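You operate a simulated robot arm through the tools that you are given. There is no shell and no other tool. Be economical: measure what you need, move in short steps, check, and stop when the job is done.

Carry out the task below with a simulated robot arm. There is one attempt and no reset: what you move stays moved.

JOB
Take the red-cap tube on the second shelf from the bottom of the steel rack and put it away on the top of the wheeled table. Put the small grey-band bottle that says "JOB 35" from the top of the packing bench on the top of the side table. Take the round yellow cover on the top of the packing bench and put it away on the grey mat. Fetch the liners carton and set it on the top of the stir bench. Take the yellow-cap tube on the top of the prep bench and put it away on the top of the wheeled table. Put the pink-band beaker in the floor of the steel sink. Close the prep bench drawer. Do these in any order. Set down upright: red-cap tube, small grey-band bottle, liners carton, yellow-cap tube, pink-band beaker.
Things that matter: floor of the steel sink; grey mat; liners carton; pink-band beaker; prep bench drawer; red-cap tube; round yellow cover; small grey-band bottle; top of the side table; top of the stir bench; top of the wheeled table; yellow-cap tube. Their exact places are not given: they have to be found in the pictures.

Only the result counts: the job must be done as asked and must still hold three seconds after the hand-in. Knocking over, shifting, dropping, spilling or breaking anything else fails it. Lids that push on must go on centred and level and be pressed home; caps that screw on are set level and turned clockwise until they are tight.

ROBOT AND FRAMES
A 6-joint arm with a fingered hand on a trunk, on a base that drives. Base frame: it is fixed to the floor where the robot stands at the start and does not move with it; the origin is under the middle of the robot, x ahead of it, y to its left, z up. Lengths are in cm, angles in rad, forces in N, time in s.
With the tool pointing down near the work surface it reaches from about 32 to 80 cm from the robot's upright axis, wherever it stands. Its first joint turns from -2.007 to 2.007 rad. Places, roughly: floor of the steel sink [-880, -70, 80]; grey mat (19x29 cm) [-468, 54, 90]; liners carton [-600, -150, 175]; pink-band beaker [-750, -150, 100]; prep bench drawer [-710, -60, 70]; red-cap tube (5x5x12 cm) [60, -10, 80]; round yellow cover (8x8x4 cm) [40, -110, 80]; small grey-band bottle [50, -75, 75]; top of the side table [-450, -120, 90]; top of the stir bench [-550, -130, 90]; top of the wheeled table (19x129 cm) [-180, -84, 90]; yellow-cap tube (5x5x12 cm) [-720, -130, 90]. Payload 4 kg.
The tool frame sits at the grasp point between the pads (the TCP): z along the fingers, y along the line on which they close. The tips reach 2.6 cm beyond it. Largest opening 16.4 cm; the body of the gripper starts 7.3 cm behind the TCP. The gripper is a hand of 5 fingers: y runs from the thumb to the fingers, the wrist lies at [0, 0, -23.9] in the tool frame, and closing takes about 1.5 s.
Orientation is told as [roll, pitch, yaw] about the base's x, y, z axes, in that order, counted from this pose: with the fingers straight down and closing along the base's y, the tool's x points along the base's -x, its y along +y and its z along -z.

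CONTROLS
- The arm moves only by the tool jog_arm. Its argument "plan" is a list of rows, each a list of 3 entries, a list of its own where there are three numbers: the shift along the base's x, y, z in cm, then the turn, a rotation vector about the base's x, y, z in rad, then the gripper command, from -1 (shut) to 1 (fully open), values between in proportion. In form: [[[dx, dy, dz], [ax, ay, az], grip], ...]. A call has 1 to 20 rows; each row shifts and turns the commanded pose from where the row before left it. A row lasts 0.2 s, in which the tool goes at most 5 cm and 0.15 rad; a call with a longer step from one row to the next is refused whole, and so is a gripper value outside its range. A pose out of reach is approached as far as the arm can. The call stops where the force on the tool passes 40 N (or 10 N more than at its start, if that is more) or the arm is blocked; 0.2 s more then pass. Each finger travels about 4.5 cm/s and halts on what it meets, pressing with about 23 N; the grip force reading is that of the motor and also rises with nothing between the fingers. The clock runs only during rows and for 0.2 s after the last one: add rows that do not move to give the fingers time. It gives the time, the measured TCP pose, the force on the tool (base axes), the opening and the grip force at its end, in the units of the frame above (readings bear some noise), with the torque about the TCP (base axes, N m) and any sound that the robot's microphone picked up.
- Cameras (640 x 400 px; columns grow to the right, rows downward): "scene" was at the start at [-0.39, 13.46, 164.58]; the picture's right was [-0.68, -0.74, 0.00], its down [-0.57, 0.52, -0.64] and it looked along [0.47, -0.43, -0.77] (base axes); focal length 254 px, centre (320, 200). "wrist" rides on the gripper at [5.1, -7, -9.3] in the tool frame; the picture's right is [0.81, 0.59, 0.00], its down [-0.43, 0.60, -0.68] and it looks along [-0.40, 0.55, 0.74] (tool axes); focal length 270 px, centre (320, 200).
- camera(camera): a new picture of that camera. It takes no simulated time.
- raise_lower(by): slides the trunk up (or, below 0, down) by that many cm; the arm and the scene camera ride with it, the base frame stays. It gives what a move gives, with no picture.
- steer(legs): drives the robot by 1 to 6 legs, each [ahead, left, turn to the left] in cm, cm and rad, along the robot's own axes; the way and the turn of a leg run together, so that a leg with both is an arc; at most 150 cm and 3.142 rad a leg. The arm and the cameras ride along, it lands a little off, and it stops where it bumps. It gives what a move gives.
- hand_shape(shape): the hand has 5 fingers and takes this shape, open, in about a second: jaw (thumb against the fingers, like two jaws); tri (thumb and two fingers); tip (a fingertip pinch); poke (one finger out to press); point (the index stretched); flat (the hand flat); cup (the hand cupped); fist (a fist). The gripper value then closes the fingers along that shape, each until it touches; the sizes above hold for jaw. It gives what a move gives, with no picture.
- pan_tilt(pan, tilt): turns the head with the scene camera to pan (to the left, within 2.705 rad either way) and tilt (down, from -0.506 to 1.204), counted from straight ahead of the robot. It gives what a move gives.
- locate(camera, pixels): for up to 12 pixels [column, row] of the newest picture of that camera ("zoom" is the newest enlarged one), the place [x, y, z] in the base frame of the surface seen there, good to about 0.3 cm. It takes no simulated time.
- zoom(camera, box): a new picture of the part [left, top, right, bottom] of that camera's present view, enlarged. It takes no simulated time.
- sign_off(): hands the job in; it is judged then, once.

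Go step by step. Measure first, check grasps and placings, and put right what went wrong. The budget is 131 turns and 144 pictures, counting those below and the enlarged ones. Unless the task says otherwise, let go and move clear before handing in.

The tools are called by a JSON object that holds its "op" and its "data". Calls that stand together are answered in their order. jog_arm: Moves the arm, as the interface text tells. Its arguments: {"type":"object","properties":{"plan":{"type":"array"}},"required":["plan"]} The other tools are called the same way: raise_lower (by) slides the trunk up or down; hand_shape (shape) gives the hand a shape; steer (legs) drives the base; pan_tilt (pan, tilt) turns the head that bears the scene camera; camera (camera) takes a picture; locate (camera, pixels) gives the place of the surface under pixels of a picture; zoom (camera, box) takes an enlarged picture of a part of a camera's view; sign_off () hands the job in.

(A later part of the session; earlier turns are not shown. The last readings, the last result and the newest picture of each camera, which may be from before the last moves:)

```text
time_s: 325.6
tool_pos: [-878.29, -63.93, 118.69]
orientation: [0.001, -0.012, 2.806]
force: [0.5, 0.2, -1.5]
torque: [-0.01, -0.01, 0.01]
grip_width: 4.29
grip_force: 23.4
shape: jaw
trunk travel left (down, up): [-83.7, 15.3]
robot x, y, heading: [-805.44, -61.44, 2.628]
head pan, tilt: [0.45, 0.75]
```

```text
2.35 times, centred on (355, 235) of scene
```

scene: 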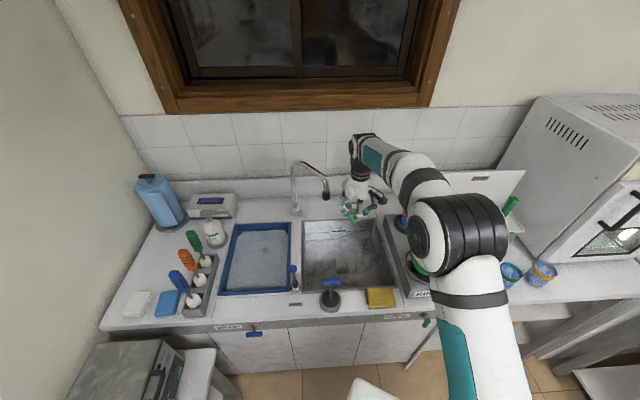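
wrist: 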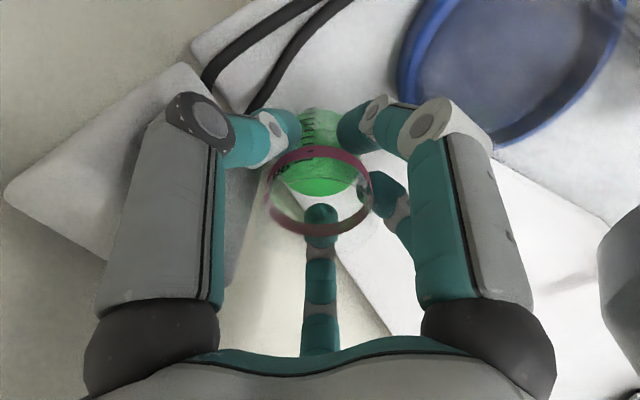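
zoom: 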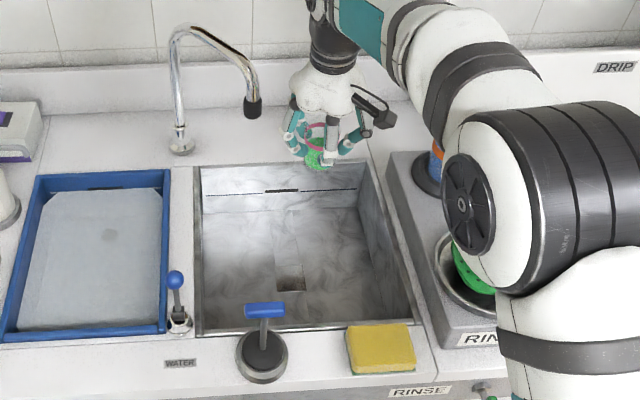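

Sink floor is z≈75.9 and the spot below is clear. Shift 5 cm toward +y away from the lever, then lower.

{"op": "steer", "data": {"legs": [[2.4, -4.4, 0]]}}

{"op": "raise_lower", "data": {"by": -30}}

{"op": "jog_arm", "data": {"plan": [[[0, 0, -2], [0, 0, 0], -1], [[0, 0, -2], [0, 0, 0], -1], [[0, 0, -1.5], [0, 0, 0], -1], [[0, 0, -0.8], [0, 0, 0], -1]]}}

{"op": "zoom", "data": {"camera": "scene", "box": [280, 130, 460, 320]}}

```text
time_s: 326.5
tool_pos: [-878.21, -58.68, 118.74]
orientation: [0.005, -0.011, 2.802]
force: [-0.6, -0.1, -0.1]
torque: [-0.04, 0.01, 0.02]
grip_width: 4.3
grip_force: 23.0
shape: jaw
trunk travel left (down, up): [-83.7, 15.3]
robot x, y, heading: [-805.68, -56.25, 2.626]
head pan, tilt: [0.45, 0.75]
```

```text
time_s: 329.5
tool_pos: [-878.27, -58.84, 88.67]
orientation: [0.001, -0.012, 2.806]
force: [0.0, 0.5, -0.6]
torque: [0.02, 0.01, 0.03]
grip_width: 4.3
grip_force: 23.4
shape: jaw
trunk travel left (down, up): [-53.7, 45.3]
robot x, y, heading: [-805.64, -56.2, 2.632]
head pan, tilt: [0.45, 0.75]
```

```text
time_s: 330.5
tool_pos: [-878.25, -58.76, 82.46]
orientation: [0.002, -0.013, 2.804]
force: [0.7, 0.1, -0.8]
torque: [0.02, 0.01, 0.02]
grip_width: 4.27
grip_force: 22.9
shape: jaw
trunk travel left (down, up): [-53.7, 45.3]
robot x, y, heading: [-805.47, -56.11, 2.635]
head pan, tilt: [0.45, 0.75]
```

```text
2.11 times, centred on (370, 225) of scene
```

zoom: 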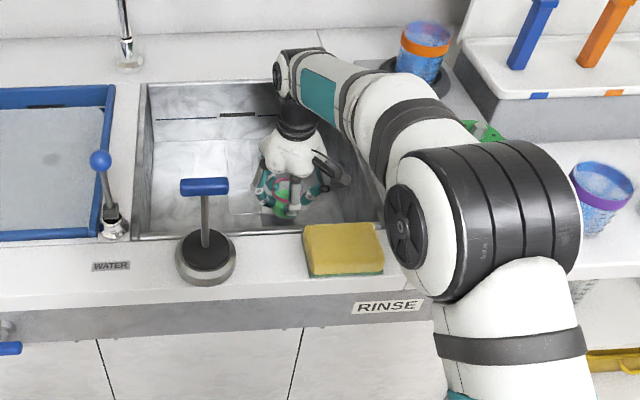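

Step down to contact, then open and rise.

{"op": "jog_arm", "data": {"plan": [[[0, 0, -0.4], [0, 0, 0], -1], [[0, 0, -0.4], [0, 0, 0], -1], [[0, 0, -0.3], [0, 0, 0], -1]]}}

{"op": "jog_arm", "data": {"plan": [[[0, 0, 0], [0, 0, 0], -0.4], [[0, 0, 0], [0, 0, 0], -0.25], [[0, 0, 0], [0, 0, 0], -0.1], [[0, 0, 0], [0, 0, 0], -0.1], [[0, 0, 1], [0, 0, 0], -0.1], [[0, 0, 2], [0, 0, 0], -0.1], [[0, 0, 3], [0, 0, 0], -0.1], [[0, 0, 3], [0, 0, 0], -0.1]]}}

{"op": "raise_lower", "data": {"by": 25}}

{"op": "zoom", "data": {"camera": "scene", "box": [280, 150, 430, 320]}}

```text
time_s: 331.3
tool_pos: [-878.16, -58.79, 81.5]
orientation: [0.004, -0.013, 2.804]
force: [1.5, -0.3, 8.4]
torque: [0.0, -0.1, 0.0]
grip_width: 4.3
grip_force: 23.0
shape: jaw
trunk travel left (down, up): [-53.7, 45.3]
robot x, y, heading: [-805.32, -56.17, 2.631]
head pan, tilt: [0.45, 0.75]
```

```text
time_s: 333.1
tool_pos: [-878.21, -58.89, 90.4]
orientation: [0.003, -0.011, 2.805]
force: [0.3, 0.4, -0.1]
torque: [-0.03, -0.01, 0.0]
grip_width: 7.35
grip_force: 0.1
shape: jaw
trunk travel left (down, up): [-53.7, 45.3]
robot x, y, heading: [-805.68, -56.3, 2.628]
head pan, tilt: [0.45, 0.75]
```

```text
time_s: 335.7
tool_pos: [-878.27, -58.89, 115.32]
orientation: [0.003, -0.011, 2.803]
force: [-0.1, 0.6, 0.2]
torque: [-0.01, -0.01, -0.01]
grip_width: 7.35
grip_force: 0.0
shape: jaw
trunk travel left (down, up): [-78.7, 20.3]
robot x, y, heading: [-805.51, -56.11, 2.635]
head pan, tilt: [0.45, 0.75]
```

```text
2.35 times, centred on (355, 235) of scene
```

zoom: 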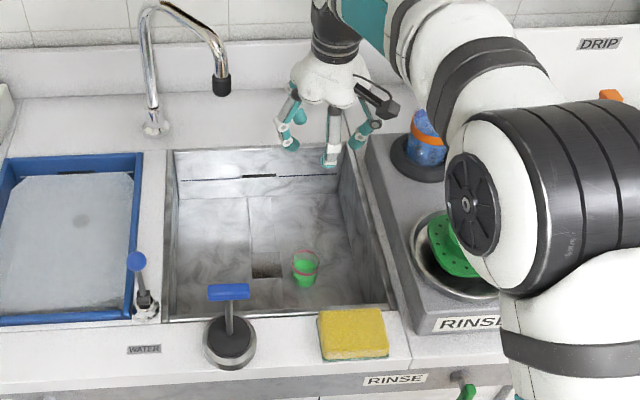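

The beaker stands in the sink. Next the yellow tube from the bench's west end: turn and drive so the hand comes near (-718,-124.6).

{"op": "steer", "data": {"legs": [[0, 0, 2.65], [34, 0, 0]]}}

{"op": "camera", "data": {"camera": "wrist"}}

```text
time_s: 344.1
tool_pos: [-722.91, -118.28, 115.2]
orientation: [0.002, -0.011, -0.845]
force: [-0.3, -1.5, -0.6]
torque: [0.04, 0.0, -0.02]
grip_width: 7.32
grip_force: 0.0
shape: jaw
trunk travel left (down, up): [-78.7, 20.3]
robot x, y, heading: [-787.71, -85.31, -1.018]
head pan, tilt: [0.45, 0.75]
```

```text
23 pictures are left
```

wrist: 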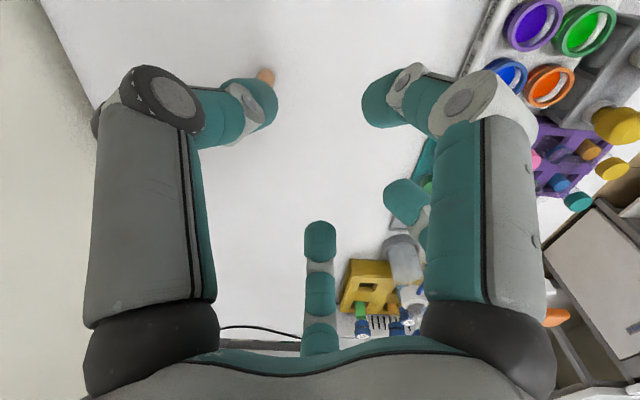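

Tube is at lower-left behind the thumb. I tilt the hand outward 0.4 rad and move over it.

{"op": "jog_arm", "data": {"plan": [[[1.2, -1.5, -1.5], [-0.065, -0.115, 0], 0.05], [[1.2, -1.5, -1.5], [-0.065, -0.115, 0], 0.05], [[1.3, -1.6, -1.5], [-0.065, -0.115, 0], 0.05], [[1.3, -1.7, -1.5], [0, 0, 0], 0.05], [[0, 0, 0], [0, 0, 0], 0.05]]}}

{"op": "camera", "data": {"camera": "wrist"}}

```text
time_s: 345.3
tool_pos: [-717.87, -124.55, 109.38]
orientation: [0.138, -0.387, -0.871]
force: [0.3, 0.0, -0.2]
torque: [-0.02, -0.03, 0.03]
grip_width: 8.58
grip_force: 0.0
shape: jaw
trunk travel left (down, up): [-78.7, 20.3]
robot x, y, heading: [-787.67, -85.08, -1.015]
head pan, tilt: [0.45, 0.75]
```

```text
22 pictures are left
```

wrist: 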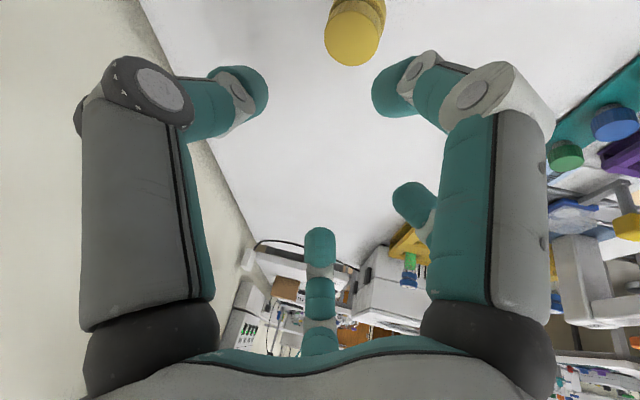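

{"op": "locate", "data": {"camera": "wrist", "pixels": [[352, 38], [330, 35], [377, 35], [352, 62], [352, 15], [235, 120], [405, 205]]}}

```text
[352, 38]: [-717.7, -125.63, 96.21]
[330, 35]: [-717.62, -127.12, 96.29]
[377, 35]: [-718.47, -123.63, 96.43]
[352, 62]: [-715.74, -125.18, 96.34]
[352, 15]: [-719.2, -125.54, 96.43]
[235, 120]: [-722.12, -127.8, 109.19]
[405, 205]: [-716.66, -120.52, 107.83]
```

Cap top centre (-717.8,-125.4,96.35). Descend around it and close.

{"op": "jog_arm", "data": {"plan": [[[-0.3, -0.5, -3], [0, 0, 0], 0.05], [[0, -0.3, -3], [0, 0, 0], 0.05], [[0, 0, -3], [0, 0, 0], 0.05], [[0, 0, -3], [0, 0, 0], 0.05], [[0, 0, -2], [0, 0, 0], 0.05], [[0, 0, -1.5], [0, 0, 0], 0.05]]}}

{"op": "camera", "data": {"camera": "wrist"}}

```text
time_s: 346.7
tool_pos: [-718.3, -125.35, 93.76]
orientation: [0.137, -0.386, -0.87]
force: [-0.5, 0.5, -0.5]
torque: [0.01, 0.0, 0.01]
grip_width: 8.55
grip_force: 0.0
shape: jaw
trunk travel left (down, up): [-78.7, 20.3]
robot x, y, heading: [-787.81, -85.42, -1.016]
head pan, tilt: [0.45, 0.75]
```

```text
21 pictures are left
```

wrist: 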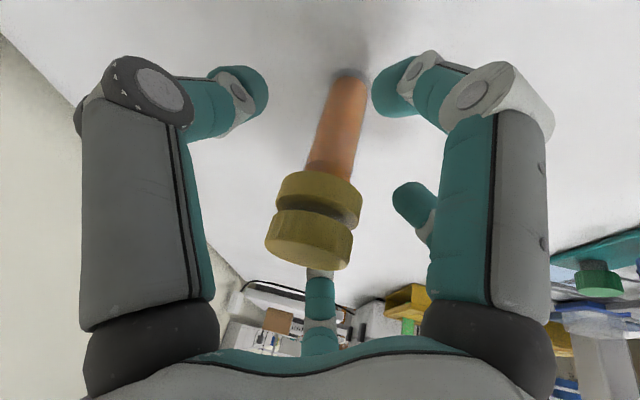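

Tube is inside the claw and still upright. Close and lift.

{"op": "jog_arm", "data": {"plan": [[[0, 0, 0], [0, 0, 0], -0.3], [[0, 0, 0], [0, 0, 0], -0.6], [[0, 0, 0], [0, 0, 0], -1], [[0, 0, 0], [0, 0, 0], -1], [[0, 0, 0], [0, 0, 0], -1], [[0, 0, 0], [0, 0, 0], -1], [[0, 0, 0], [0, 0, 0], -1], [[0, 0, 0], [0, 0, 0], -1], [[0, 0, 1], [0, 0, 0], -1], [[0, 0, 2], [0, 0, 0], -1]]}}

{"op": "camera", "data": {"camera": "wrist"}}

```text
time_s: 348.9
tool_pos: [-718.38, -125.46, 96.88]
orientation: [0.137, -0.383, -0.871]
force: [0.1, 0.0, -1.3]
torque: [0.0, -0.02, 0.0]
grip_width: 2.64
grip_force: 22.9
shape: jaw
trunk travel left (down, up): [-78.7, 20.3]
robot x, y, heading: [-787.6, -85.56, -1.02]
head pan, tilt: [0.45, 0.75]
```

```text
20 pictures are left
```

wrist: 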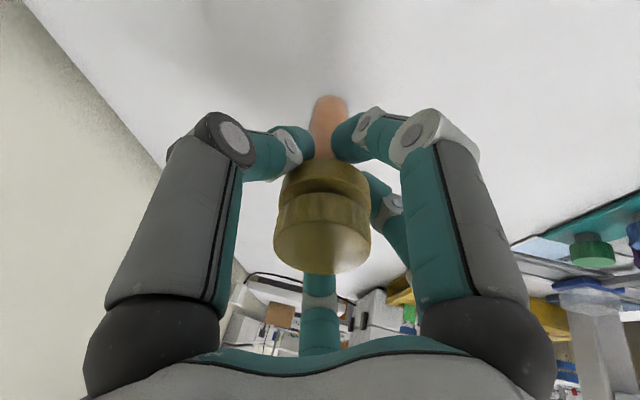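

{"op": "locate", "data": {"camera": "wrist", "pixels": [[322, 245], [322, 205], [328, 150], [329, 125], [330, 105]]}}

{"op": "raise_lower", "data": {"by": 19}}

{"op": "steer", "data": {"legs": [[-40, 0, 0]]}}

```text
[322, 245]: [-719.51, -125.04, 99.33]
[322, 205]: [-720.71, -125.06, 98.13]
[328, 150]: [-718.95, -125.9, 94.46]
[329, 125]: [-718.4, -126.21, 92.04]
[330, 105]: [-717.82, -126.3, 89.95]
```

```text
time_s: 351.0
tool_pos: [-718.23, -125.56, 115.86]
orientation: [0.139, -0.384, -0.873]
force: [-0.3, 0.3, -0.9]
torque: [0.0, 0.03, 0.0]
grip_width: 2.63
grip_force: 22.5
shape: jaw
trunk travel left (down, up): [-97.7, 1.3]
robot x, y, heading: [-787.25, -85.46, -1.013]
head pan, tilt: [0.45, 0.75]
```

```text
time_s: 353.5
tool_pos: [-739.13, -91.43, 115.99]
orientation: [0.136, -0.385, -0.867]
force: [-0.5, -0.2, -0.9]
torque: [-0.03, 0.01, -0.01]
grip_width: 2.65
grip_force: 23.1
shape: jaw
trunk travel left (down, up): [-97.7, 1.3]
robot x, y, heading: [-808.73, -51.52, -1.011]
head pan, tilt: [0.45, 0.75]
```

The tube leans ≈0.26 rad along the tool; I straighten it, then drive it to the wheeled table.

{"op": "jog_arm", "data": {"plan": [[[-1.7, 1, 0], [0.043, 0.121, 0], -1], [[-1.7, 1, 0], [0.043, 0.121, 0], -1], [[-1.5, 1, 0], [0, 0, 0], -1]]}}

{"op": "steer", "data": {"legs": [[0, 0, -0.56], [-61, 0, 0], [0, 150, 0], [0, 150, 0], [0, 150, 0], [0, 101, 0]]}}

{"op": "pan_tilt", "data": {"pan": 0.2, "tilt": 0.6}}

{"op": "camera", "data": {"camera": "scene"}}

```text
time_s: 354.3
tool_pos: [-744.19, -88.32, 115.89]
orientation: [0.006, -0.161, -0.831]
force: [0.0, -0.2, 0.2]
torque: [0.01, -0.01, 0.01]
grip_width: 2.65
grip_force: 23.0
shape: jaw
trunk travel left (down, up): [-97.7, 1.3]
robot x, y, heading: [-808.85, -51.33, -1.016]
head pan, tilt: [0.45, 0.75]
```

```text
time_s: 370.3
tool_pos: [-535.07, -46.91, 115.77]
orientation: [0.007, -0.16, -1.277]
force: [1.2, 0.5, -1.7]
torque: [-0.01, 0.04, 0.01]
grip_width: 2.62
grip_force: 22.8
shape: jaw
trunk travel left (down, up): [-97.7, 1.3]
robot x, y, heading: [-577.81, 14.34, -1.46]
head pan, tilt: [0.45, 0.75]
stopped in leg 4: the robot was blocked; the commanded pose is now the measured one
```

```text
time_s: 371.1
tool_pos: [-535.24, -46.93, 115.77]
orientation: [0.009, -0.161, -1.276]
force: [0.9, 0.1, -0.6]
torque: [-0.03, 0.02, 0.0]
grip_width: 2.64
grip_force: 22.7
shape: jaw
trunk travel left (down, up): [-97.7, 1.3]
robot x, y, heading: [-577.54, 14.46, -1.452]
head pan, tilt: [0.201, 0.6]
```

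```text
19 pictures are left
```

scene: 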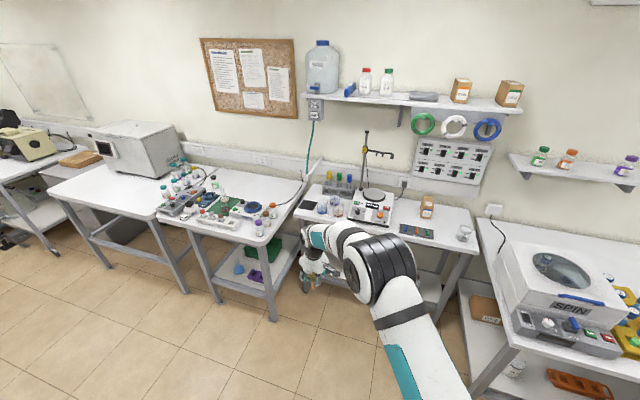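

The robot brushed the north bench at y≈14 (heading drifted). I straighten, move away from it and continue.

{"op": "steer", "data": {"legs": [[18, 0, 0], [0, 0, -0.115], [0, 150, 0], [0, 150, 0], [0, 20, 0]]}}

{"op": "camera", "data": {"camera": "scene"}}

```text
time_s: 388.6
tool_pos: [-218.61, -74.37, 115.75]
orientation: [0.006, -0.161, -1.423]
force: [0.0, -0.7, -0.1]
torque: [0.0, 0.0, -0.02]
grip_width: 2.64
grip_force: 23.2
shape: jaw
trunk travel left (down, up): [-97.7, 1.3]
robot x, y, heading: [-251.89, -7.97, -1.603]
head pan, tilt: [0.201, 0.6]
```

```text
18 pictures are left
```

scene: 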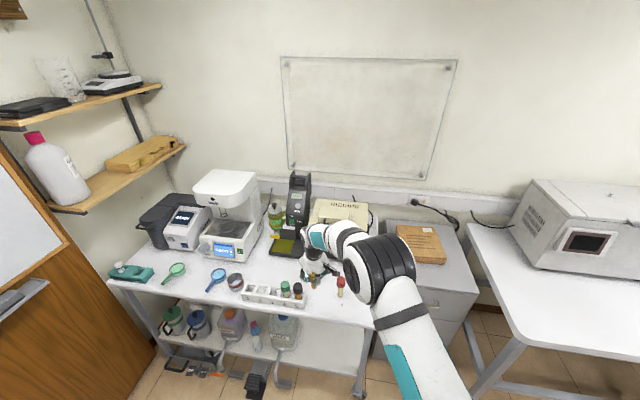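

{"op": "steer", "data": {"legs": [[17, -1.3, 0]]}}

{"op": "zoom", "data": {"camera": "scene", "box": [240, 200, 400, 320]}}

{"op": "camera", "data": {"camera": "wrist"}}

{"op": "locate", "data": {"camera": "wrist", "pixels": [[328, 150], [329, 125], [330, 108], [345, 80], [500, 60], [250, 60], [330, 320]]}}

```text
time_s: 390.0
tool_pos: [-220.26, -91.32, 115.72]
orientation: [0.009, -0.159, -1.421]
force: [0.0, -0.4, -1.4]
torque: [0.02, 0.0, 0.01]
grip_width: 2.64
grip_force: 23.2
shape: jaw
trunk travel left (down, up): [-97.7, 1.3]
robot x, y, heading: [-253.59, -24.99, -1.603]
head pan, tilt: [0.201, 0.6]
```

```text
3.33 times, centred on (320, 260) of scene
```

zoom: 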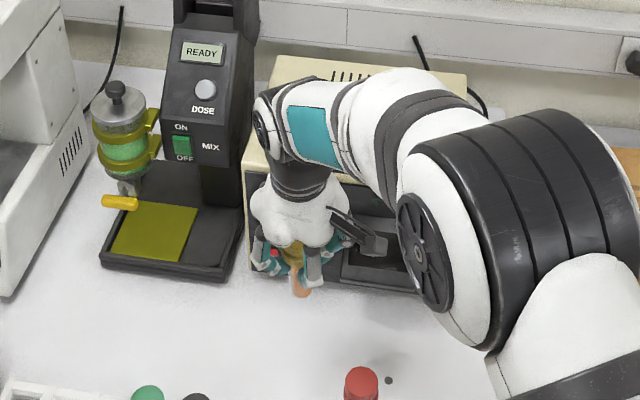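

```text
16 pictures are left
```

wrist: 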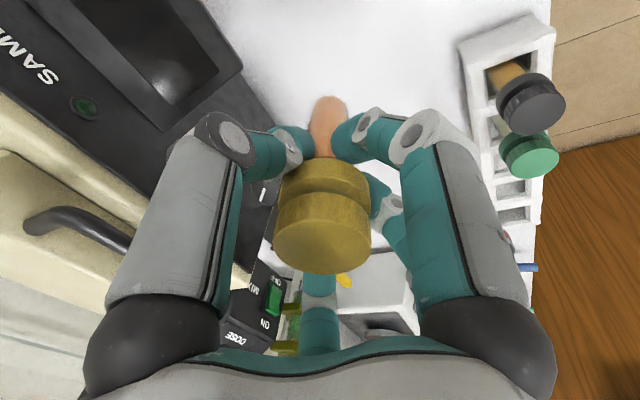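

```text
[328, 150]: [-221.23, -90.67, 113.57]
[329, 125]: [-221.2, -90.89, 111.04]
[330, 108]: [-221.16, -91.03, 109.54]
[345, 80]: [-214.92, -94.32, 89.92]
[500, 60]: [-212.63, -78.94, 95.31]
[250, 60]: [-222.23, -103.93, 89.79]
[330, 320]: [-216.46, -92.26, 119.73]
```

Tube is within 5° of vertical over a free spot. Lower with the trunk and then to contact.

{"op": "raise_lower", "data": {"by": -15.5}}

{"op": "jog_arm", "data": {"plan": [[[0, 0, -0.4], [0, 0, 0], -1], [[0, 0, -0.4], [0, 0, 0], -1], [[0, 0, -0.4], [0, 0, 0], -1], [[0, 0, -0.3], [0, 0, 0], -1]]}}

```text
time_s: 391.8
tool_pos: [-220.28, -91.34, 100.28]
orientation: [0.008, -0.161, -1.421]
force: [-0.6, 0.0, -1.0]
torque: [0.02, 0.01, 0.0]
grip_width: 2.64
grip_force: 22.7
shape: jaw
trunk travel left (down, up): [-82.2, 16.8]
robot x, y, heading: [-254.07, -24.81, -1.599]
head pan, tilt: [0.201, 0.6]
```

```text
time_s: 392.8
tool_pos: [-220.28, -91.27, 98.72]
orientation: [0.008, -0.161, -1.419]
force: [-0.3, -0.1, -1.3]
torque: [0.0, -0.04, -0.03]
grip_width: 2.63
grip_force: 23.3
shape: jaw
trunk travel left (down, up): [-82.2, 16.8]
robot x, y, heading: [-253.83, -24.71, -1.603]
head pan, tilt: [0.201, 0.6]
```

{"op": "jog_arm", "data": {"plan": [[[0, 0, -0.3], [0, 0, 0], -1], [[0, 0, -0.3], [0, 0, 0], -1], [[0, 0, -0.25], [0, 0, 0], -1], [[0, 0, -0.25], [0, 0, 0], -1]]}}

{"op": "zoom", "data": {"camera": "scene", "box": [240, 170, 400, 290]}}

```text
time_s: 394.0
tool_pos: [-220.17, -91.95, 98.37]
orientation: [0.013, -0.175, -1.421]
force: [-3.4, 0.0, 17.0]
torque: [0.3, 0.14, 0.07]
grip_width: 2.71
grip_force: 23.4
shape: jaw
trunk travel left (down, up): [-82.2, 16.8]
robot x, y, heading: [-253.58, -24.75, -1.603]
head pan, tilt: [0.201, 0.6]
stopped in row 4: the force on the tool passed its limit at 41 N (the readings are from after the stop); the commanded pose is now the measured one
```

```text
3.33 times, centred on (320, 230) of scene
```

zoom: 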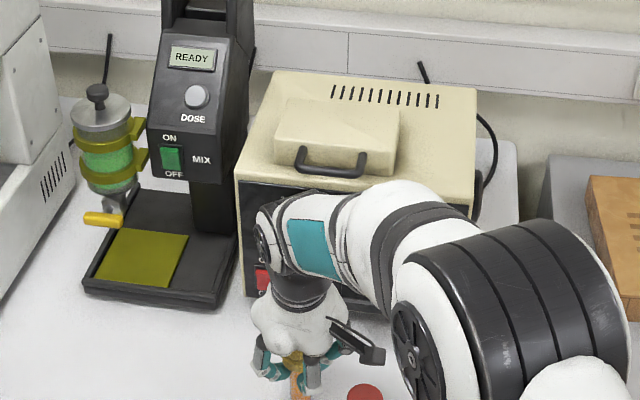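

In contact. Ease, open and lift straight off.

{"op": "jog_arm", "data": {"plan": [[[0, 0, 0.2], [0, 0, 0], -1], [[0, 0, 0], [0, 0, 0], -0.6], [[0, 0, 0], [0, 0, 0], -0.4], [[0, 0, 0], [0, 0, 0], -0.2], [[0, 0, 0], [0, 0, 0], 0], [[0, 0, 0], [0, 0, 0], 0], [[0, 0, 1.5], [0, 0, 0], 0], [[0, 0, 2.5], [0, 0, 0], 0], [[0, 0, 3], [0, 0, 0], 0], [[0, 0, 3], [0, 0, 0], 0]]}}

{"op": "raise_lower", "data": {"by": 12}}

{"op": "zoom", "data": {"camera": "scene", "box": [240, 200, 400, 320]}}

```text
time_s: 396.2
tool_pos: [-220.33, -91.59, 108.27]
orientation: [0.011, -0.168, -1.42]
force: [0.5, -0.6, 0.5]
torque: [-0.01, -0.02, 0.0]
grip_width: 8.17
grip_force: 0.0
shape: jaw
trunk travel left (down, up): [-82.2, 16.8]
robot x, y, heading: [-253.65, -24.6, -1.6]
head pan, tilt: [0.201, 0.6]
```

```text
time_s: 397.7
tool_pos: [-220.46, -91.81, 120.27]
orientation: [0.01, -0.169, -1.421]
force: [1.0, -0.1, 0.2]
torque: [-0.01, 0.01, -0.02]
grip_width: 8.16
grip_force: 0.1
shape: jaw
trunk travel left (down, up): [-94.2, 4.8]
robot x, y, heading: [-253.4, -24.98, -1.602]
head pan, tilt: [0.201, 0.6]
```

```text
3.33 times, centred on (320, 260) of scene
```

zoom: 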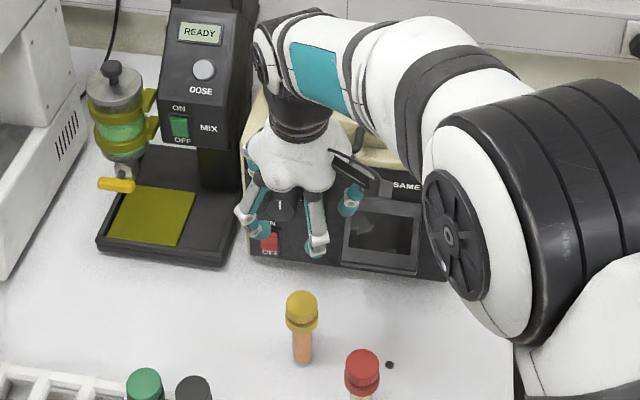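

Both tubes stand. Last carries: the yellow cover. I retract the arm and drive to the packing bench.

{"op": "jog_arm", "data": {"plan": [[[-3.8, 2.5, 0], [0.084, 0.012, 0], -0.3], [[-3.8, 2.5, 0], [0.084, 0.012, 0], -0.3], [[-3.8, 2.5, 0], [0, 0, 0], -0.3], [[-3.8, 2.5, 0], [0, 0, 0], -0.3], [[-3.8, 2.5, 0], [0, 0, 0], -0.3], [[-3.8, 2.5, 0], [0, 0, 0], -0.3], [[-3.8, 2.5, 0], [0, 0, 0], -0.3], [[-3.8, 2.5, 0], [0, 0, 0], -0.3]]}}

{"op": "steer", "data": {"legs": [[-42, 0, 0], [0, 0, 1.6], [80, 0, 0], [0, 31, 0], [128, 0, 0], [0, -150, 0]]}}

{"op": "steer", "data": {"legs": [[16, 0, 0]]}}

{"op": "camera", "data": {"camera": "wrist"}}

```text
time_s: 399.5
tool_pos: [-250.76, -71.4, 120.27]
orientation: [0.016, 0.001, -1.421]
force: [0.0, 0.5, 0.1]
torque: [-0.02, 0.01, 0.0]
grip_width: 5.77
grip_force: 0.1
shape: jaw
trunk travel left (down, up): [-94.2, 4.8]
robot x, y, heading: [-253.88, -25.16, -1.601]
head pan, tilt: [0.201, 0.6]
```

```text
time_s: 415.2
tool_pos: [-60.46, 63.99, 120.87]
orientation: [0.005, -0.013, 0.33]
force: [0.1, 0.1, 0.3]
torque: [-0.02, -0.03, 0.04]
grip_width: 5.78
grip_force: 0.1
shape: jaw
trunk travel left (down, up): [-94.2, 4.8]
robot x, y, heading: [-104.57, 51.85, 0.149]
head pan, tilt: [0.201, 0.6]
stopped in leg 5: the robot was blocked; the commanded pose is now the measured one
```

```text
time_s: 416.3
tool_pos: [-61.83, 46.41, 120.05]
orientation: [0.035, 0.0, 0.128]
force: [-0.5, 1.5, 0.6]
torque: [-0.08, -0.01, 0.01]
grip_width: 5.75
grip_force: 0.0
shape: jaw
trunk travel left (down, up): [-94.2, 4.8]
robot x, y, heading: [-109.54, 47.09, -0.043]
head pan, tilt: [0.201, 0.6]
stopped in leg 1: the robot was blocked; the commanded pose is now the measured one
```

```text
13 pictures are left
```

wrist: 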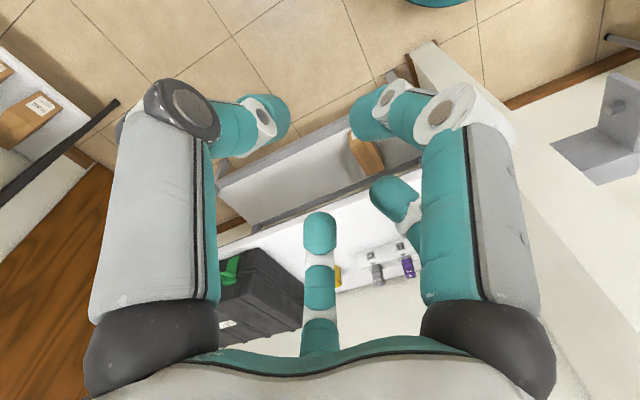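

Something on the arm bumped the door frame (the folded elbow sticks out). I back off and restore the earlier arm pose that passed through.

{"op": "steer", "data": {"legs": [[-28, 0, 0]]}}

{"op": "raise_lower", "data": {"by": -40}}

{"op": "jog_arm", "data": {"plan": [[[0, 0, 3], [0, 0, 0.1], -0.3], [[0, 0, 3], [0, 0, 0.1], -0.3], [[0, 0, 3], [0, 0, 0.1], -0.3], [[0, 0, 3], [0, 0, 0.1], -0.3], [[0, 0, 3], [0, 0, 0.1], -0.3], [[0, 0, 3], [0, 0, 0.1], -0.3], [[0, 0, 3], [0, 0, 0], -0.3]]}}

{"op": "pan_tilt", "data": {"pan": -0.6, "tilt": 0.8}}

{"op": "camera", "data": {"camera": "scene"}}

```text
time_s: 418.3
tool_pos: [-89.05, 48.25, 119.67]
orientation: [0.035, 0.008, 0.124]
force: [0.1, -0.1, 1.2]
torque: [0.01, -0.05, -0.02]
grip_width: 5.75
grip_force: 0.0
shape: jaw
trunk travel left (down, up): [-94.2, 4.8]
robot x, y, heading: [-137.62, 48.72, -0.051]
head pan, tilt: [0.201, 0.6]
```

```text
time_s: 422.1
tool_pos: [-88.98, 48.12, 79.46]
orientation: [0.034, 0.011, 0.126]
force: [-0.5, 0.3, 0.8]
torque: [-0.01, -0.01, -0.01]
grip_width: 5.75
grip_force: 0.1
shape: jaw
trunk travel left (down, up): [-54.2, 44.8]
robot x, y, heading: [-137.91, 48.73, -0.049]
head pan, tilt: [0.201, 0.6]
```

```text
time_s: 423.7
tool_pos: [-89.26, 48.23, 100.63]
orientation: [0.035, 0.011, 0.728]
force: [0.5, 0.5, 0.3]
torque: [-0.01, 0.0, 0.01]
grip_width: 5.73
grip_force: 0.0
shape: jaw
trunk travel left (down, up): [-54.2, 44.8]
robot x, y, heading: [-137.29, 48.8, -0.049]
head pan, tilt: [0.201, 0.6]
```

```text
time_s: 424.9
tool_pos: [-89.21, 48.23, 100.36]
orientation: [0.035, 0.011, 0.726]
force: [-0.4, 1.0, -0.2]
torque: [0.0, 0.01, 0.0]
grip_width: 5.75
grip_force: 0.0
shape: jaw
trunk travel left (down, up): [-54.2, 44.8]
robot x, y, heading: [-136.89, 48.68, -0.045]
head pan, tilt: [-0.6, 0.799]
```

```text
12 pictures are left
```

scene: 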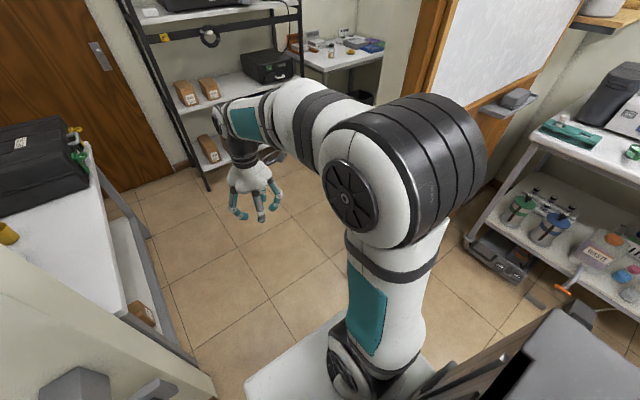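

Clear now. Drive through and along to the packing bench.

{"op": "steer", "data": {"legs": [[0, 3, 0.045], [92, 0, 0], [0, -150, 0], [16, 0, 0]]}}

{"op": "pan_tilt", "data": {"pan": 0.0, "tilt": 0.8}}

{"op": "camera", "data": {"camera": "scene"}}

```text
time_s: 438.0
tool_pos: [14.89, -96.47, 100.55]
orientation: [0.034, 0.011, 0.738]
force: [0.0, 0.1, -1.0]
torque: [0.01, 0.01, 0.03]
grip_width: 5.73
grip_force: 0.0
shape: jaw
trunk travel left (down, up): [-54.2, 44.8]
robot x, y, heading: [-33.4, -96.72, -0.034]
head pan, tilt: [-0.6, 0.799]
```

```text
time_s: 439.0
tool_pos: [14.78, -96.45, 100.54]
orientation: [0.034, 0.01, 0.736]
force: [0.4, 0.5, -0.4]
torque: [-0.01, 0.0, -0.02]
grip_width: 5.74
grip_force: 0.0
shape: jaw
trunk travel left (down, up): [-54.2, 44.8]
robot x, y, heading: [-33.34, -96.42, -0.039]
head pan, tilt: [0.0, 0.799]
```

```text
11 pictures are left
5 turns are left
```

scene: 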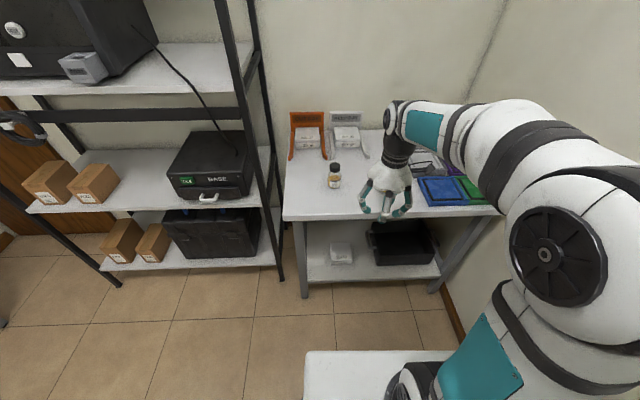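

Only 5 turns remain, so I batch. The cover should be near (42,-105.5); I move over it, take a wrist picture and probe points around the axis.

{"op": "steer", "data": {"legs": [[5, 0, 0]]}}

{"op": "jog_arm", "data": {"plan": [[[3.65, -1.5, 0], [0, 0, 0], 0.1], [[3.65, -1.5, 0], [0, 0, 0], 0.1], [[3.65, -1.5, -1], [0, 0, 0], 0.1], [[3.65, -1.5, -2], [0, 0, 0], 0.1], [[3.65, -1.5, -2], [0, 0, 0], 0.1], [[3.5, -1.4, -2], [0, 0, 0], 0.1], [[0, 0, 0], [0, 0, 0], 0.1]]}}

{"op": "camera", "data": {"camera": "wrist"}}

{"op": "locate", "data": {"camera": "wrist", "pixels": [[320, 120], [300, 120], [340, 120], [320, 100], [320, 140], [300, 100], [340, 100], [300, 140], [340, 140], [320, 80], [320, 160], [360, 120]]}}

```text
time_s: 439.9
tool_pos: [19.95, -96.71, 100.51]
orientation: [0.034, 0.011, 0.737]
force: [-0.3, 0.1, -0.4]
torque: [0.0, 0.04, 0.02]
grip_width: 5.75
grip_force: 0.0
shape: jaw
trunk travel left (down, up): [-54.2, 44.8]
robot x, y, heading: [-28.56, -96.55, -0.041]
head pan, tilt: [0.0, 0.799]
```

```text
time_s: 441.6
tool_pos: [41.74, -105.35, 93.41]
orientation: [0.036, 0.01, 0.734]
force: [0.6, -0.2, -0.3]
torque: [0.0, 0.03, -0.02]
grip_width: 8.99
grip_force: 0.1
shape: jaw
trunk travel left (down, up): [-54.2, 44.8]
robot x, y, heading: [-28.37, -96.81, -0.041]
head pan, tilt: [0.0, 0.799]
```

```text
10 pictures are left
```

wrist: 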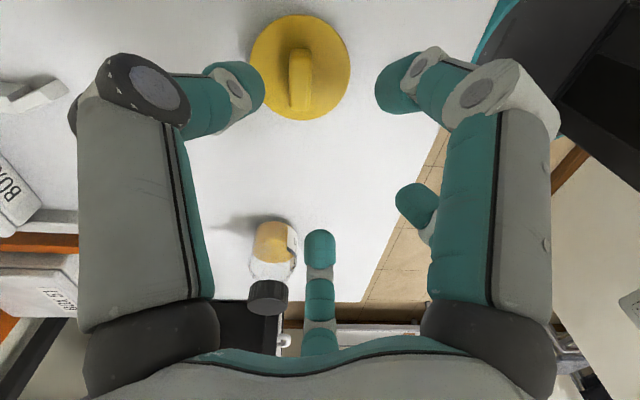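

```text
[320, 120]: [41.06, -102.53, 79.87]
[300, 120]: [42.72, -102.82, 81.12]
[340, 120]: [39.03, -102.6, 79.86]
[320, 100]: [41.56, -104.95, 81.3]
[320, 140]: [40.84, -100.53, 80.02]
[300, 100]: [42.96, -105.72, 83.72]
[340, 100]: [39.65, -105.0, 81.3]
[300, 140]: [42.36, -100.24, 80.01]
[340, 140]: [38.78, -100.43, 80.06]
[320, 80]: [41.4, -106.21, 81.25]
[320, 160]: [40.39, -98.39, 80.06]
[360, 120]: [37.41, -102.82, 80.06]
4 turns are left
```

Cover centre ≈(43.1,-107.0), disc top 81.3, knob top 83.7. I grasp the knob, lift, and drive to the mat in one batch, then look.

{"op": "jog_arm", "data": {"plan": [[[0.7, -0.8, -1], [0, 0, 0], -0.15], [[0.65, -0.85, -2], [0, 0, 0], -0.15], [[0, 0, -2.2], [0, 0, 0], -0.15], [[0, 0, -2.2], [0, 0, 0], -0.15], [[0, 0, -1.7], [0, 0, 0], -0.15], [[0, 0, 0], [0, 0, 0], -0.5], [[0, 0, 0], [0, 0, 0], -1], [[0, 0, 0], [0, 0, 0], -1], [[0, 0, 0], [0, 0, 0], -1], [[0, 0, 0], [0, 0, 0], -1], [[0, 0, 0], [0, 0, 0], -1], [[0, 0, 0], [0, 0, 0], -1], [[0, 0, 1], [0, 0, 0], -1], [[0, 0, 2.5], [0, 0, 0], -1], [[-1, 0, 2.5], [0, 0, 0], -1], [[-1.5, 0, 3], [0, 0, 0], -1], [[-1.5, 0, 3], [0, 0, 0], -1], [[-2, 0, 3], [0, 0, 0], -1]]}}

{"op": "raise_lower", "data": {"by": 10}}

{"op": "steer", "data": {"legs": [[0, 0, 0.041], [-17, 0, 0], [0, 147, 0], [-125, 0, 0], [-20, -40, 0], [0, 0, -1.57]]}}

{"op": "steer", "data": {"legs": [[0, -150, 0], [0, -135, 0], [18, 0, 0], [0, 0, -3.14]]}}

{"op": "pan_tilt", "data": {"pan": 0.0, "tilt": 0.75}}

{"op": "camera", "data": {"camera": "wrist"}}

{"op": "camera", "data": {"camera": "scene"}}

{"op": "locate", "data": {"camera": "scene", "pixels": [[280, 220], [320, 220], [360, 220], [400, 220], [280, 250], [320, 250], [360, 250], [400, 250], [300, 190], [340, 190], [380, 190], [420, 190]]}}

```text
time_s: 445.4
tool_pos: [36.91, -107.22, 99.46]
orientation: [0.034, 0.011, 0.735]
force: [0.0, -0.2, -0.6]
torque: [-0.02, -0.02, 0.02]
grip_width: 2.42
grip_force: 23.5
shape: jaw
trunk travel left (down, up): [-54.2, 44.8]
robot x, y, heading: [-28.46, -96.74, -0.042]
head pan, tilt: [0.0, 0.799]
```

```text
time_s: 446.7
tool_pos: [36.98, -107.26, 109.33]
orientation: [0.035, 0.012, 0.736]
force: [-0.8, -0.2, -0.1]
torque: [0.0, -0.02, -0.02]
grip_width: 2.39
grip_force: 22.9
shape: jaw
trunk travel left (down, up): [-64.2, 34.8]
robot x, y, heading: [-28.27, -96.26, -0.033]
head pan, tilt: [0.0, 0.799]
```

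```text
time_s: 467.4
tool_pos: [-201.66, -55.13, 109.45]
orientation: [0.036, 0.009, -0.834]
force: [0.6, 0.7, -0.2]
torque: [0.03, -0.02, -0.01]
grip_width: 2.42
grip_force: 23.4
shape: jaw
trunk travel left (down, up): [-64.2, 34.8]
robot x, y, heading: [-191.05, 10.25, -1.616]
head pan, tilt: [0.0, 0.799]
```

```text
time_s: 472.4
tool_pos: [-306.47, -51.15, 109.23]
orientation: [0.034, 0.011, -0.885]
force: [-0.5, -0.6, 0.4]
torque: [0.02, 0.05, 0.01]
grip_width: 2.43
grip_force: 22.4
shape: jaw
trunk travel left (down, up): [-64.2, 34.8]
robot x, y, heading: [-292.83, 13.74, -1.665]
head pan, tilt: [0.0, 0.799]
stopped in leg 1: the robot was blocked; the commanded pose is now the measured one
```

```text
time_s: 473.0
tool_pos: [-306.57, -51.23, 109.32]
orientation: [0.035, 0.012, -0.885]
force: [-0.6, 0.1, -0.9]
torque: [0.04, 0.0, -0.02]
grip_width: 2.38
grip_force: 22.9
shape: jaw
trunk travel left (down, up): [-64.2, 34.8]
robot x, y, heading: [-292.44, 13.7, -1.66]
head pan, tilt: [0.0, 0.75]
```

```text
9 pictures are left
```

wrist: 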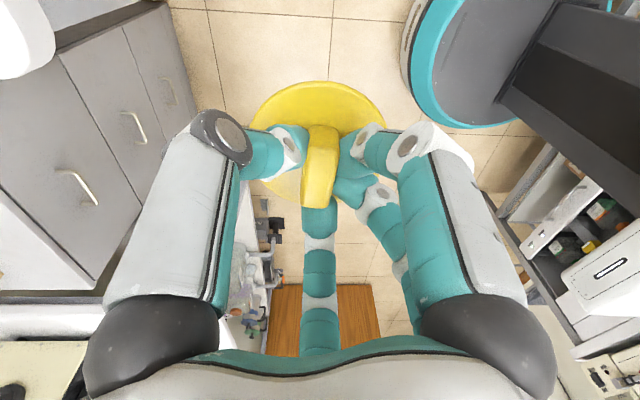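

```text
8 pictures are left
```

scene: 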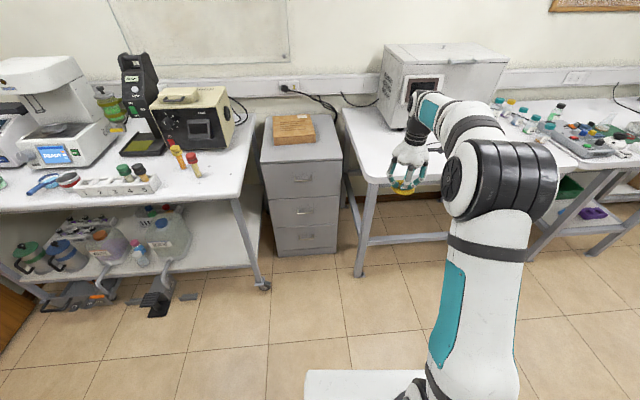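

```text
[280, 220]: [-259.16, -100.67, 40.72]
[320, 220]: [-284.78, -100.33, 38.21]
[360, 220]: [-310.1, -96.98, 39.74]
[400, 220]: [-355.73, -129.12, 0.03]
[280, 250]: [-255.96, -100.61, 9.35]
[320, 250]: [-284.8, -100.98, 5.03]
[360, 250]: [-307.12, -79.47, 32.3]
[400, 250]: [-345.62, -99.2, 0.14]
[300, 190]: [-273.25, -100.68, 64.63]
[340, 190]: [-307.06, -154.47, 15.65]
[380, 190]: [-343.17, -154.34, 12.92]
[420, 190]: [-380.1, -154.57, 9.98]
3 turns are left
```

The cover is held, but the base bumped on the north side due to heading drift. I correct the heading, move to mid-corridor, go to the mat and turn to face it, then look.

{"op": "steer", "data": {"legs": [[25.6, 0, 0], [0, 0, 0.09], [0, -150, 0], [0, -33.8, 0], [0, 0, -3.14]]}}

{"op": "pan_tilt", "data": {"pan": 0.0, "tilt": 0.75}}

{"op": "camera", "data": {"camera": "wrist"}}

{"op": "locate", "data": {"camera": "wrist", "pixels": [[320, 60], [250, 50], [390, 50], [450, 80], [320, 20], [220, 20], [420, 20], [480, 40]]}}

{"op": "camera", "data": {"camera": "scene"}}

{"op": "locate", "data": {"camera": "scene", "pixels": [[350, 190], [380, 200], [440, 190], [350, 215], [380, 215], [410, 215], [440, 215], [350, 240], [380, 240], [410, 235], [320, 215], [390, 185]]}}

```text
time_s: 491.4
tool_pos: [-468.26, 54.1, 109.36]
orientation: [0.035, 0.01, 2.347]
force: [0.6, 1.2, -0.4]
torque: [-0.02, 0.03, 0.02]
grip_width: 2.39
grip_force: 23.0
shape: jaw
trunk travel left (down, up): [-64.2, 34.8]
robot x, y, heading: [-476.53, -11.68, 1.569]
head pan, tilt: [0.0, 0.75]
```

```text
time_s: 492.0
tool_pos: [-468.21, 54.06, 109.32]
orientation: [0.037, 0.01, 2.345]
force: [0.7, -0.3, -0.4]
torque: [-0.04, -0.01, 0.01]
grip_width: 2.37
grip_force: 22.3
shape: jaw
trunk travel left (down, up): [-64.2, 34.8]
robot x, y, heading: [-476.01, -11.91, 1.567]
head pan, tilt: [0.0, 0.75]
```

```text
7 pictures are left
```

wrist: 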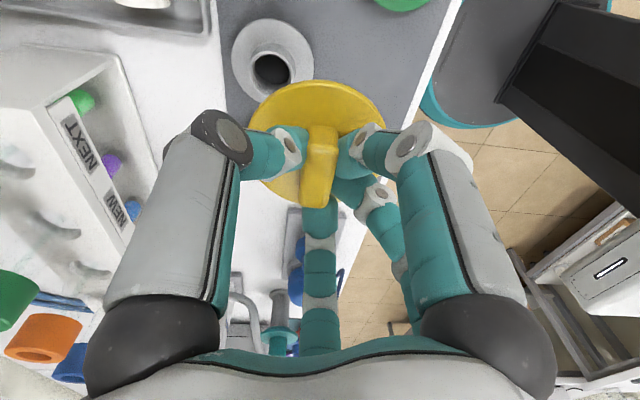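

```text
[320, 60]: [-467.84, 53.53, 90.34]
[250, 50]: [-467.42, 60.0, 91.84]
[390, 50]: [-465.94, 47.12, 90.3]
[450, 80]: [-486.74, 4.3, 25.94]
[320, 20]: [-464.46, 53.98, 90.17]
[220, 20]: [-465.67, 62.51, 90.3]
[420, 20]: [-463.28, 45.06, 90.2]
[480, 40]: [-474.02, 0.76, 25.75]
```

```text
6 pictures are left
```

scene: 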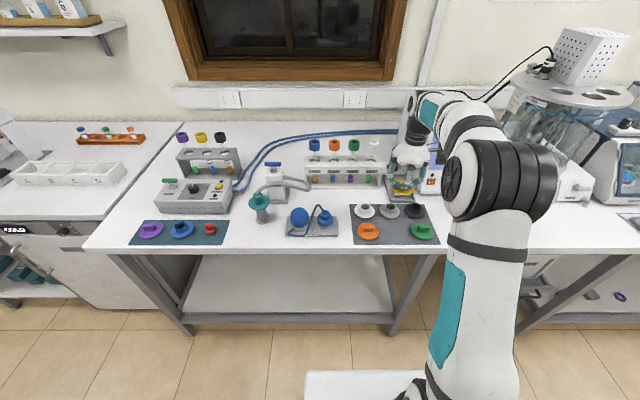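

```text
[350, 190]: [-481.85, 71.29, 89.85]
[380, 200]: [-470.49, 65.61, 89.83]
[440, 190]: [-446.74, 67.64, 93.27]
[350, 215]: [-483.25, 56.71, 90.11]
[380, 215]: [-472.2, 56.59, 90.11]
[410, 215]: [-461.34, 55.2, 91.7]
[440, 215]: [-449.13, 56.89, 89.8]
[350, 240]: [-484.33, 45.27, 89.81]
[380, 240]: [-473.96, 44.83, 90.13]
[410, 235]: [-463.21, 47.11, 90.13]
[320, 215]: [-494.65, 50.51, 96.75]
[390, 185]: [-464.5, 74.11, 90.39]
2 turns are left
```

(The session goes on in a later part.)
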